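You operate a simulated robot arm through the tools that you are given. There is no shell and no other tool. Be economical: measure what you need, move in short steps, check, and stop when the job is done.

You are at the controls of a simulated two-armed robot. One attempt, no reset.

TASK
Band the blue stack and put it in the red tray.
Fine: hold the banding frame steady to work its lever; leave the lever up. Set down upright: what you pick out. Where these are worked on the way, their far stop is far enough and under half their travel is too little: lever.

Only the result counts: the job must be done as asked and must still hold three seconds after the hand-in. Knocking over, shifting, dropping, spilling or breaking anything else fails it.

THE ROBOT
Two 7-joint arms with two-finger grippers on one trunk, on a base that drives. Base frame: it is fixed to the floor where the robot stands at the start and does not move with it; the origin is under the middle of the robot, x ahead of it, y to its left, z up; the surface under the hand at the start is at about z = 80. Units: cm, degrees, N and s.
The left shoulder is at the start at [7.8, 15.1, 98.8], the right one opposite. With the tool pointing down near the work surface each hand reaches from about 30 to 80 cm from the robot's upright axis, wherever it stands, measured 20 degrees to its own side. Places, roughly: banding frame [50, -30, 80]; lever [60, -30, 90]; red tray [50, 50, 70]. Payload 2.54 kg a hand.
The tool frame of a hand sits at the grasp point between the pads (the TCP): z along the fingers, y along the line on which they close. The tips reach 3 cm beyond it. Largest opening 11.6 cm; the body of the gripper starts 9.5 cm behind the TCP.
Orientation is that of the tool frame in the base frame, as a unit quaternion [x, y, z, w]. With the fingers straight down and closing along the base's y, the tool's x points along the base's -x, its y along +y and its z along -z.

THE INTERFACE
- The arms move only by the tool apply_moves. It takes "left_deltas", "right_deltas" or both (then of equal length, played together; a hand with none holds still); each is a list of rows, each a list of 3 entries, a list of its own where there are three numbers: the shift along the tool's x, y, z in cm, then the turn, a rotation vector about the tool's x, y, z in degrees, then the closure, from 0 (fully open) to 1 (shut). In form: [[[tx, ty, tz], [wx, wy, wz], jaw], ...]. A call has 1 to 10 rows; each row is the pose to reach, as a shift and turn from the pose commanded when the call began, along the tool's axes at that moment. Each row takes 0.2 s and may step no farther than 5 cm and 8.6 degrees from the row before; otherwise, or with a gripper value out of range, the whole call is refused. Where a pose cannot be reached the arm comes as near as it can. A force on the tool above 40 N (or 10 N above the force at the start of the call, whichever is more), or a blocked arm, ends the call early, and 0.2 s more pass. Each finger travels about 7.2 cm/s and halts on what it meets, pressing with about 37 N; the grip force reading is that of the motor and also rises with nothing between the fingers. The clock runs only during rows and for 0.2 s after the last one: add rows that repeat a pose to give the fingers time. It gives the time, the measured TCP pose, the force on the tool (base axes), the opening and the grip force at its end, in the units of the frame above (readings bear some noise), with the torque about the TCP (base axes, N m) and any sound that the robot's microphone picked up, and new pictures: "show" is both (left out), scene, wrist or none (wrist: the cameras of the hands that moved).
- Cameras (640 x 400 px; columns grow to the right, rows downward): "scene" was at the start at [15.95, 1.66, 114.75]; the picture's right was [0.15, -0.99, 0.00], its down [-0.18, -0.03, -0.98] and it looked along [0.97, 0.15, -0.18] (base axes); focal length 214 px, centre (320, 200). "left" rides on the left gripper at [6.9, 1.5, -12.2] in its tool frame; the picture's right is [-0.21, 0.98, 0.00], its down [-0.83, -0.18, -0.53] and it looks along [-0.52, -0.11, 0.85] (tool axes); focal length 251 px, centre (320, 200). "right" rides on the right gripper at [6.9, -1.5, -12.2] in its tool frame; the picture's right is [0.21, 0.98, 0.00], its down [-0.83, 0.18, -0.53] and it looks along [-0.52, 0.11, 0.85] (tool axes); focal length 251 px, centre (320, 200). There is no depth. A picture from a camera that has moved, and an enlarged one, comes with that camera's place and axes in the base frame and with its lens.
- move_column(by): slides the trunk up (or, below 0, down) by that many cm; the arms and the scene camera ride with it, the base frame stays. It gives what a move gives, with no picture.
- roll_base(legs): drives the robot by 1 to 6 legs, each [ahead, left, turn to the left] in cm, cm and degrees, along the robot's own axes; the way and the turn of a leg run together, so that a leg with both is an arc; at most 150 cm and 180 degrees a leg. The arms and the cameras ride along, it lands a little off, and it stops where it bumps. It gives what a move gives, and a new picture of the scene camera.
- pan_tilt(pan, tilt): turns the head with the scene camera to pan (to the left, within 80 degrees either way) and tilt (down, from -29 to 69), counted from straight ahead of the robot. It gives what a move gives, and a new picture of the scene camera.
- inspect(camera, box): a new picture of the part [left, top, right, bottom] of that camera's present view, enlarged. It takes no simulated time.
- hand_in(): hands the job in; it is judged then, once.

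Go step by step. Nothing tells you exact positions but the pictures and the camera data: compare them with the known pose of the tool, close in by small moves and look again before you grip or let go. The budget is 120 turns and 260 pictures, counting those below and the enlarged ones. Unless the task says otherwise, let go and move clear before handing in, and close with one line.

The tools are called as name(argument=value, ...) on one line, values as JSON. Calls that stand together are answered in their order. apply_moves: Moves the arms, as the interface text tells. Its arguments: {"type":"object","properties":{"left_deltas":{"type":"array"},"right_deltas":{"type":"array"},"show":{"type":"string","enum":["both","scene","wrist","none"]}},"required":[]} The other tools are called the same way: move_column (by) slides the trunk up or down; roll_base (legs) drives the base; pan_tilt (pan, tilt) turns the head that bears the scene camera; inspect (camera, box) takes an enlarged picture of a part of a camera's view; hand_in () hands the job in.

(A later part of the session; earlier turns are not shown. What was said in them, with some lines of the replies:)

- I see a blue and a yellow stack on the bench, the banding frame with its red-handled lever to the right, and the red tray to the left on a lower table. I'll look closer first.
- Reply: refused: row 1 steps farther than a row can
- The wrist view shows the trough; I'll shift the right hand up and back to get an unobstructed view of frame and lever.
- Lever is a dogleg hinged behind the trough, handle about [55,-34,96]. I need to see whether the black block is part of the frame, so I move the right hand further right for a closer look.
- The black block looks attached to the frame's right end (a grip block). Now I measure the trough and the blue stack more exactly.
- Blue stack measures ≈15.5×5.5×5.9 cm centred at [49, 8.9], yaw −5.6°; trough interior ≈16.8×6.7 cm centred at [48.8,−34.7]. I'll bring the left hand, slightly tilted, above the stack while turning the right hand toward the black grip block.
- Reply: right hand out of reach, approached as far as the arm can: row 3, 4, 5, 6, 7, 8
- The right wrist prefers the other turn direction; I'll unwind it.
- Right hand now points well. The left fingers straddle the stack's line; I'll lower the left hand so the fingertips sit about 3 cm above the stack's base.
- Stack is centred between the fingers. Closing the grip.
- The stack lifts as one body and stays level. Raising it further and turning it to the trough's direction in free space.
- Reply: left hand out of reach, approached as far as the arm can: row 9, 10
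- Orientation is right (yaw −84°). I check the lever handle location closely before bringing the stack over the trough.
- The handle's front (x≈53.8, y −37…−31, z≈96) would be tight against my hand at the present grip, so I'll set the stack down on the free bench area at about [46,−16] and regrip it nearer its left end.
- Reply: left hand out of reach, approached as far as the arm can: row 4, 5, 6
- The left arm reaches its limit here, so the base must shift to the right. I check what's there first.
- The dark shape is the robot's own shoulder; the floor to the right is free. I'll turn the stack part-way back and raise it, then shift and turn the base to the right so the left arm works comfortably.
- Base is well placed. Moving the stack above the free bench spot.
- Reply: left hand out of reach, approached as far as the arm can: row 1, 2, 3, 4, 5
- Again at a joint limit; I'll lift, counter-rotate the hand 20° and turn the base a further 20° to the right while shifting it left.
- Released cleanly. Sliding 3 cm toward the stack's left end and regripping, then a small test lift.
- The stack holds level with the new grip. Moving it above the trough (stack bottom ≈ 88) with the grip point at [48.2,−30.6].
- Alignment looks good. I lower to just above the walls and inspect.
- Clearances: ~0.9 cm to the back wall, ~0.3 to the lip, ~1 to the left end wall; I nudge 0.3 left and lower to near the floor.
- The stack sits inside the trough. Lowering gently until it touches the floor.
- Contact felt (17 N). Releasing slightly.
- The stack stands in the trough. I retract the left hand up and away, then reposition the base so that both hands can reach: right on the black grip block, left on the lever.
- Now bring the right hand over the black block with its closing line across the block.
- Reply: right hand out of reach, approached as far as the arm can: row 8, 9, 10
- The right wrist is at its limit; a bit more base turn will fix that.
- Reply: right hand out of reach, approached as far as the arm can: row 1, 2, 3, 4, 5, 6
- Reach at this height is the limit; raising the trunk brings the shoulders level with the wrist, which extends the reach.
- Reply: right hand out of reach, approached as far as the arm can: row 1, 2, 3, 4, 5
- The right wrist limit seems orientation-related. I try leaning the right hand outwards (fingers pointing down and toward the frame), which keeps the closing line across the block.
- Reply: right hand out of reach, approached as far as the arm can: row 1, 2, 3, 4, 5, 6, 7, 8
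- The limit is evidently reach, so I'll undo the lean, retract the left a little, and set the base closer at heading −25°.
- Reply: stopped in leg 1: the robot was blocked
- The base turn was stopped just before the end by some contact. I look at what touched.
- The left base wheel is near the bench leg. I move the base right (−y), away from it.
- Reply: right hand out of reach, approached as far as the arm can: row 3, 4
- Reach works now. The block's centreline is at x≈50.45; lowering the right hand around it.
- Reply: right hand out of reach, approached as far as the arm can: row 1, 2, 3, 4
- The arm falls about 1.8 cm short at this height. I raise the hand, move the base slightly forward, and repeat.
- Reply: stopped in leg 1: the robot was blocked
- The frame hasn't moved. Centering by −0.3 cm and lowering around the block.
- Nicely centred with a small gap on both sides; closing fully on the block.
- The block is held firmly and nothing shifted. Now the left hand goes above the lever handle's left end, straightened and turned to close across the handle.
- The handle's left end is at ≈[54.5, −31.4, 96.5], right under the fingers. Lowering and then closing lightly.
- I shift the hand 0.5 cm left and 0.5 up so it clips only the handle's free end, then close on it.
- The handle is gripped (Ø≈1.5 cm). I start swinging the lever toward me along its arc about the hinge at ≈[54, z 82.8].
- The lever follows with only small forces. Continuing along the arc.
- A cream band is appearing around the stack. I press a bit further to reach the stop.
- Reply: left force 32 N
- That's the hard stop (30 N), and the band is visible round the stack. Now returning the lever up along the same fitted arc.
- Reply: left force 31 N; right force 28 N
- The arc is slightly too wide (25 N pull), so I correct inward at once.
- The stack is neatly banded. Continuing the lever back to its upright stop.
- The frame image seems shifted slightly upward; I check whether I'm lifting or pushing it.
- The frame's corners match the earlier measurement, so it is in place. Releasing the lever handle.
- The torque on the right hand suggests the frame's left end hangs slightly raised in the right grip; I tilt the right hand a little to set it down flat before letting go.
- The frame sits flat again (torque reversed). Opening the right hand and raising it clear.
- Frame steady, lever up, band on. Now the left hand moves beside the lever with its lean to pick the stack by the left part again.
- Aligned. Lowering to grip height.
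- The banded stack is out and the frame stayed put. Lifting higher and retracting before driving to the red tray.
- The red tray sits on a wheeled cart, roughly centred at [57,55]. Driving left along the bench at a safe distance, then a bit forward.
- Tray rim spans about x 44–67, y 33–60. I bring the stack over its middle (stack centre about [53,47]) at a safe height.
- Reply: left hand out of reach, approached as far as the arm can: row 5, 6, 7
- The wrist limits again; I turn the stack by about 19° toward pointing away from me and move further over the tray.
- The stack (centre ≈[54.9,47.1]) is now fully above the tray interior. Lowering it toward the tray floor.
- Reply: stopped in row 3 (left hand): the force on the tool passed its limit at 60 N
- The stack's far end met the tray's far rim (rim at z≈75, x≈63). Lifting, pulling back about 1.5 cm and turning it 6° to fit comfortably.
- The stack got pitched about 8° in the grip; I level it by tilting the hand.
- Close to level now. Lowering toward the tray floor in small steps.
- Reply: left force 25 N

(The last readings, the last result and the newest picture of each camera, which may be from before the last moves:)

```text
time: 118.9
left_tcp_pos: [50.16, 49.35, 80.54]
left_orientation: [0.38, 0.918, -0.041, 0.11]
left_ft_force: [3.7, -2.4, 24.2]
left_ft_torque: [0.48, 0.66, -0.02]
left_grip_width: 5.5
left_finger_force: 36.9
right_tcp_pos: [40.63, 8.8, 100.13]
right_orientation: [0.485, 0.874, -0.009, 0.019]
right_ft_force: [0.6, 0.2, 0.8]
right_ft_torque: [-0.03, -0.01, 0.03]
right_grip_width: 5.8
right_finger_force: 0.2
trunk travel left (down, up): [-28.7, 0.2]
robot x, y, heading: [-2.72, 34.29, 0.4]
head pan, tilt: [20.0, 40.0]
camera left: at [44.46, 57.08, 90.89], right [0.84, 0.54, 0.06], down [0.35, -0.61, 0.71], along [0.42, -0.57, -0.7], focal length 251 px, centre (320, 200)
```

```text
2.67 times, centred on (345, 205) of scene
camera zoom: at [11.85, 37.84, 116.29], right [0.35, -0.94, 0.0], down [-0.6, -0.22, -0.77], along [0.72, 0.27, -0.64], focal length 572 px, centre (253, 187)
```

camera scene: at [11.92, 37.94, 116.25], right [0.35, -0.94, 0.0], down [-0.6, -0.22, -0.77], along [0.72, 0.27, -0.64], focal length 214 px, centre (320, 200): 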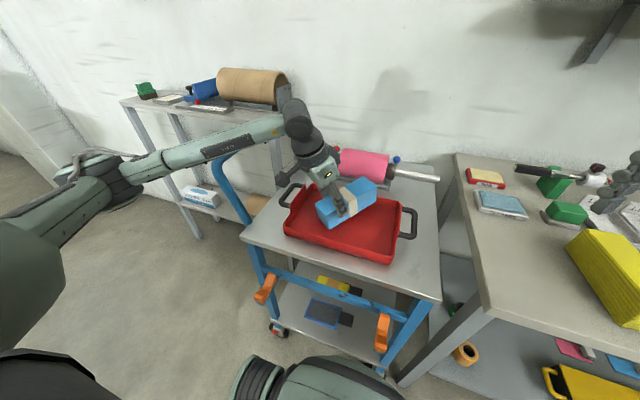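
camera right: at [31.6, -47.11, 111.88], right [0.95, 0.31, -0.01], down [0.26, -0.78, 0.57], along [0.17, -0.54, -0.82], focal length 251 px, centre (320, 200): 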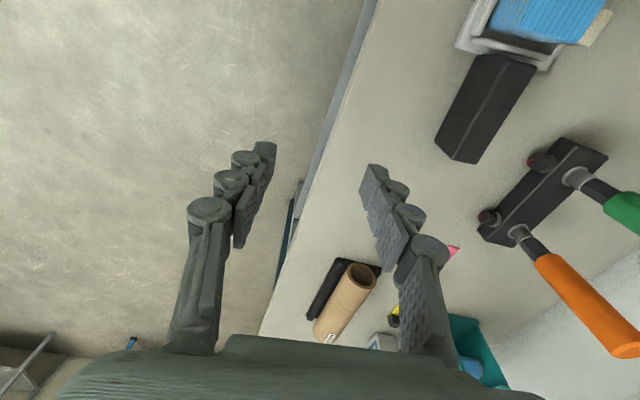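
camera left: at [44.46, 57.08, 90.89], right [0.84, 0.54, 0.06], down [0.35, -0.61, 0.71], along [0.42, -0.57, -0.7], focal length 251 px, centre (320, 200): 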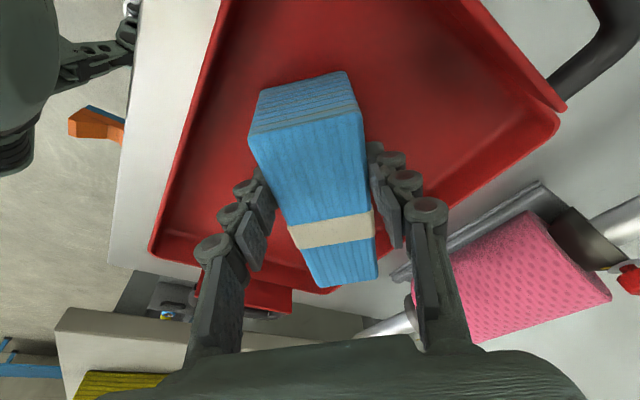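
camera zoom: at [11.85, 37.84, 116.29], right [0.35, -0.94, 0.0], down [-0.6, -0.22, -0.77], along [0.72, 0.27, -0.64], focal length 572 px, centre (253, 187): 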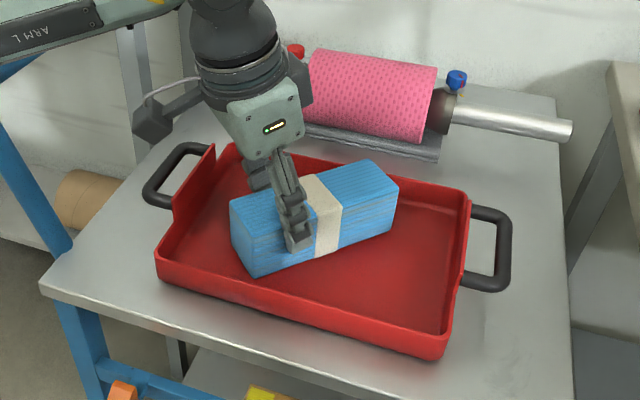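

The near end touches the tray floor first; I rotate a few degrees to bring the far end down.

apply_moves(left_deltas=[[[0, 0, 0], [0, 2, 0], 1], [[0, 0, 0], [0, 3.5, 0], 1], [[0.03, 0, 0.15], [0, 3.5, 0], 1], [[0.03, 0, 0.15], [0, 3.5, 0], 1]], show="none")

inspect(camera="scene", box=[290, 150, 410, 260])

```text
time: 119.9
left_tcp_pos: [50.27, 49.37, 80.49]
left_orientation: [0.38, 0.921, -0.029, 0.082]
left_ft_force: [10.8, -8.3, 31.4]
left_ft_torque: [-0.33, -0.4, 0.0]
left_grip_width: 5.49
left_finger_force: 36.9
right_tcp_pos: [40.57, 8.76, 100.14]
right_orientation: [0.485, 0.874, -0.008, 0.02]
right_ft_force: [0.5, -0.2, -0.3]
right_ft_torque: [0.01, 0.02, -0.02]
right_grip_width: 5.78
right_finger_force: 0.1
trunk travel left (down, up): [-28.7, 0.2]
robot x, y, heading: [-2.58, 34.91, 0.8]
head pan, tilt: [20.0, 40.0]
```

```text
3.64 times, centred on (350, 205) of scene
camera zoom: at [11.83, 37.81, 116.28], right [0.35, -0.94, 0.0], down [-0.6, -0.22, -0.77], along [0.72, 0.27, -0.64], focal length 780 px, centre (211, 182)
```

zoom: 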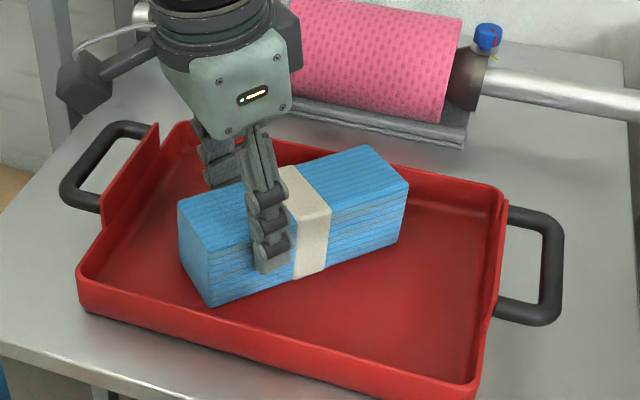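

Now it sits flat (torque passed through zero). Relaxing the pressure a little and opening.

apply_moves(left_deltas=[[[-0.02, 0, -0.2], [0, 0, 0], 1], [[-0.02, 0, -0.2], [0, 0, 0], 0.5], [[-0.02, 0, -0.2], [0, 0, 0], 0.38], [[-0.02, 0, -0.2], [0, 0, 0], 0.3], [[-0.02, 0, -0.2], [0, 0, 0], 0.3]], show="wrist")

inspect(camera="scene", box=[290, 150, 410, 260])

```text
time: 121.1
left_tcp_pos: [50.11, 49.47, 80.12]
left_orientation: [0.381, 0.921, -0.029, 0.077]
left_ft_force: [0.3, -0.4, -0.1]
left_ft_torque: [0.01, -0.03, -0.02]
left_grip_width: 8.13
left_finger_force: 0.0
right_tcp_pos: [40.79, 9.0, 100.08]
right_orientation: [0.486, 0.874, -0.009, 0.019]
right_ft_force: [-0.2, -0.1, 0.3]
right_ft_torque: [-0.03, 0.02, -0.01]
right_grip_width: 5.83
right_finger_force: 0.1
trunk travel left (down, up): [-28.7, 0.2]
robot x, y, heading: [-2.64, 34.54, 0.2]
head pan, tilt: [20.0, 40.0]
camera left: at [44.88, 56.69, 91.15], right [0.84, 0.54, 0.04], down [0.39, -0.64, 0.66], along [0.38, -0.54, -0.75], focal length 251 px, centre (320, 200)
```

left: 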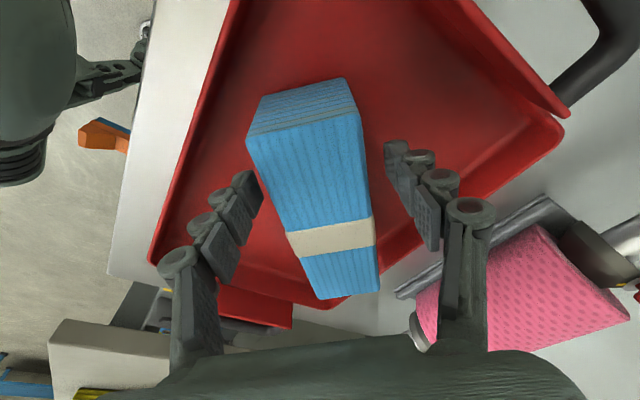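

```text
3.64 times, centred on (350, 205) of scene
camera zoom: at [11.99, 37.93, 116.23], right [0.35, -0.94, 0.0], down [-0.6, -0.22, -0.77], along [0.72, 0.27, -0.64], focal length 780 px, centre (211, 182)
```

zoom: 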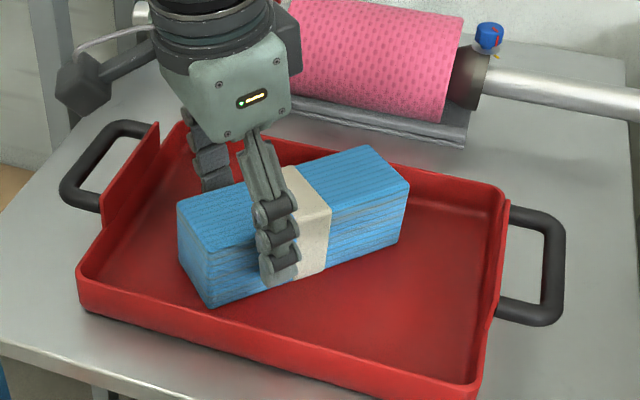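

Released; withdrawing the left hand straight up along its fingers, then checking everything.

apply_moves(left_deltas=[[[0, 0, -4], [0, 0, 0], 0.3], [[0, 0, -8], [0, 0, 0], 0.3], [[0, 0, -12], [0, 0, 0], 0.3], [[0, -3, -16], [0, 0, 0], 0.3], [[0, -7, -18], [0, 0, 0], 0.3], [[0, -11, -18], [0, 0, 0], 0.3]], show="scene")

inspect(camera="scene", box=[260, 130, 430, 280])

pan_tilt(pan=-50, tilt=25)

inspect(camera="scene", box=[160, 60, 480, 300])

```text
time: 122.5
left_tcp_pos: [40.29, 43.51, 97.86]
left_orientation: [0.38, 0.921, -0.029, 0.077]
left_ft_force: [-0.2, -0.1, -0.7]
left_ft_torque: [0.03, -0.01, -0.01]
left_grip_width: 8.13
left_finger_force: 0.1
right_tcp_pos: [40.73, 8.92, 100.02]
right_orientation: [0.486, 0.874, -0.01, 0.019]
right_ft_force: [0.4, -0.7, -0.3]
right_ft_torque: [0.03, -0.04, -0.01]
right_grip_width: 5.8
right_finger_force: 0.0
trunk travel left (down, up): [-28.7, 0.2]
robot x, y, heading: [-2.36, 35.1, 0.6]
head pan, tilt: [20.0, 40.0]
camera scene: at [11.98, 37.9, 116.23], right [0.35, -0.94, 0.0], down [-0.6, -0.22, -0.77], along [0.72, 0.27, -0.64], focal length 214 px, centre (320, 200)
```

scene: 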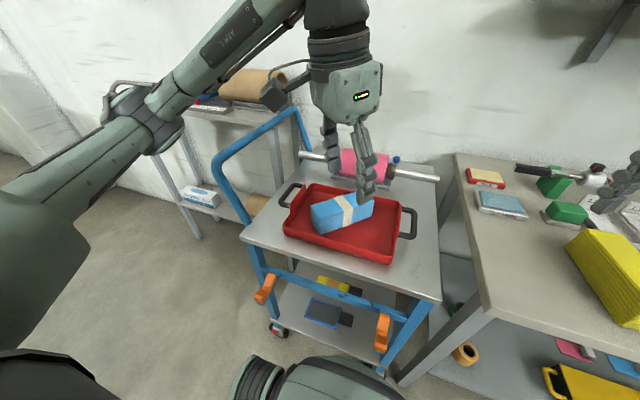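

```text
2.67 times, centred on (345, 205) of scene
camera zoom: at [11.98, 37.9, 116.23], right [0.35, -0.94, 0.0], down [-0.6, -0.22, -0.77], along [0.72, 0.27, -0.64], focal length 572 px, centre (253, 187)
```

zoom: 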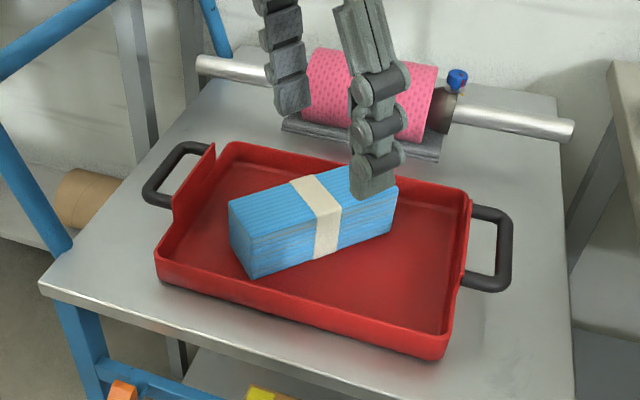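

```text
time: 123.9
left_tcp_pos: [40.26, 43.7, 97.81]
left_orientation: [0.381, 0.921, -0.028, 0.077]
left_ft_force: [-0.3, 0.2, 0.6]
left_ft_torque: [0.0, 0.02, 0.0]
left_grip_width: 8.14
left_finger_force: 0.1
right_tcp_pos: [40.76, 8.94, 100.08]
right_orientation: [0.486, 0.874, -0.009, 0.019]
right_ft_force: [0.1, 0.0, -0.4]
right_ft_torque: [0.0, 0.02, 0.02]
right_grip_width: 5.81
right_finger_force: 0.0
trunk travel left (down, up): [-28.7, 0.2]
robot x, y, heading: [-2.83, 34.71, 0.4]
head pan, tilt: [-50.0, 25.0]
camera scene: at [10.0, 27.96, 118.56], right [-0.76, -0.65, 0.0], down [-0.27, 0.32, -0.91], along [0.59, -0.69, -0.42], focal length 214 px, centre (320, 200)
```

scene: 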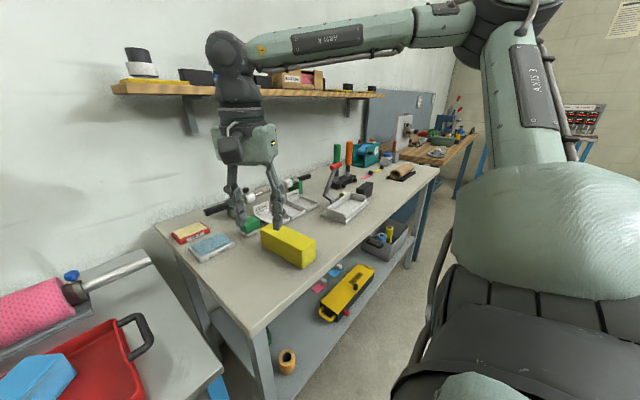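

```text
1.67 times, centred on (320, 180) of scene
camera zoom: at [10.0, 27.96, 118.56], right [-0.76, -0.65, 0.0], down [-0.27, 0.32, -0.91], along [0.59, -0.69, -0.42], focal length 358 px, centre (320, 233)
```

zoom: 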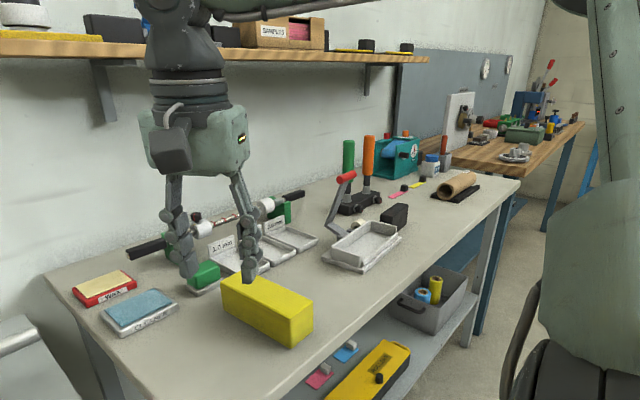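

The banded blue stack lies upright and flat in the red tray, the lever is up, the frame and everything else are in place, and both hands are clear. I'm handing in.

hand_in()

```text
The job is handed in.
```

The blue stack is banded and standing upright in the red tray. The lever is back up, and nothing else looks out of place in the last pictures.
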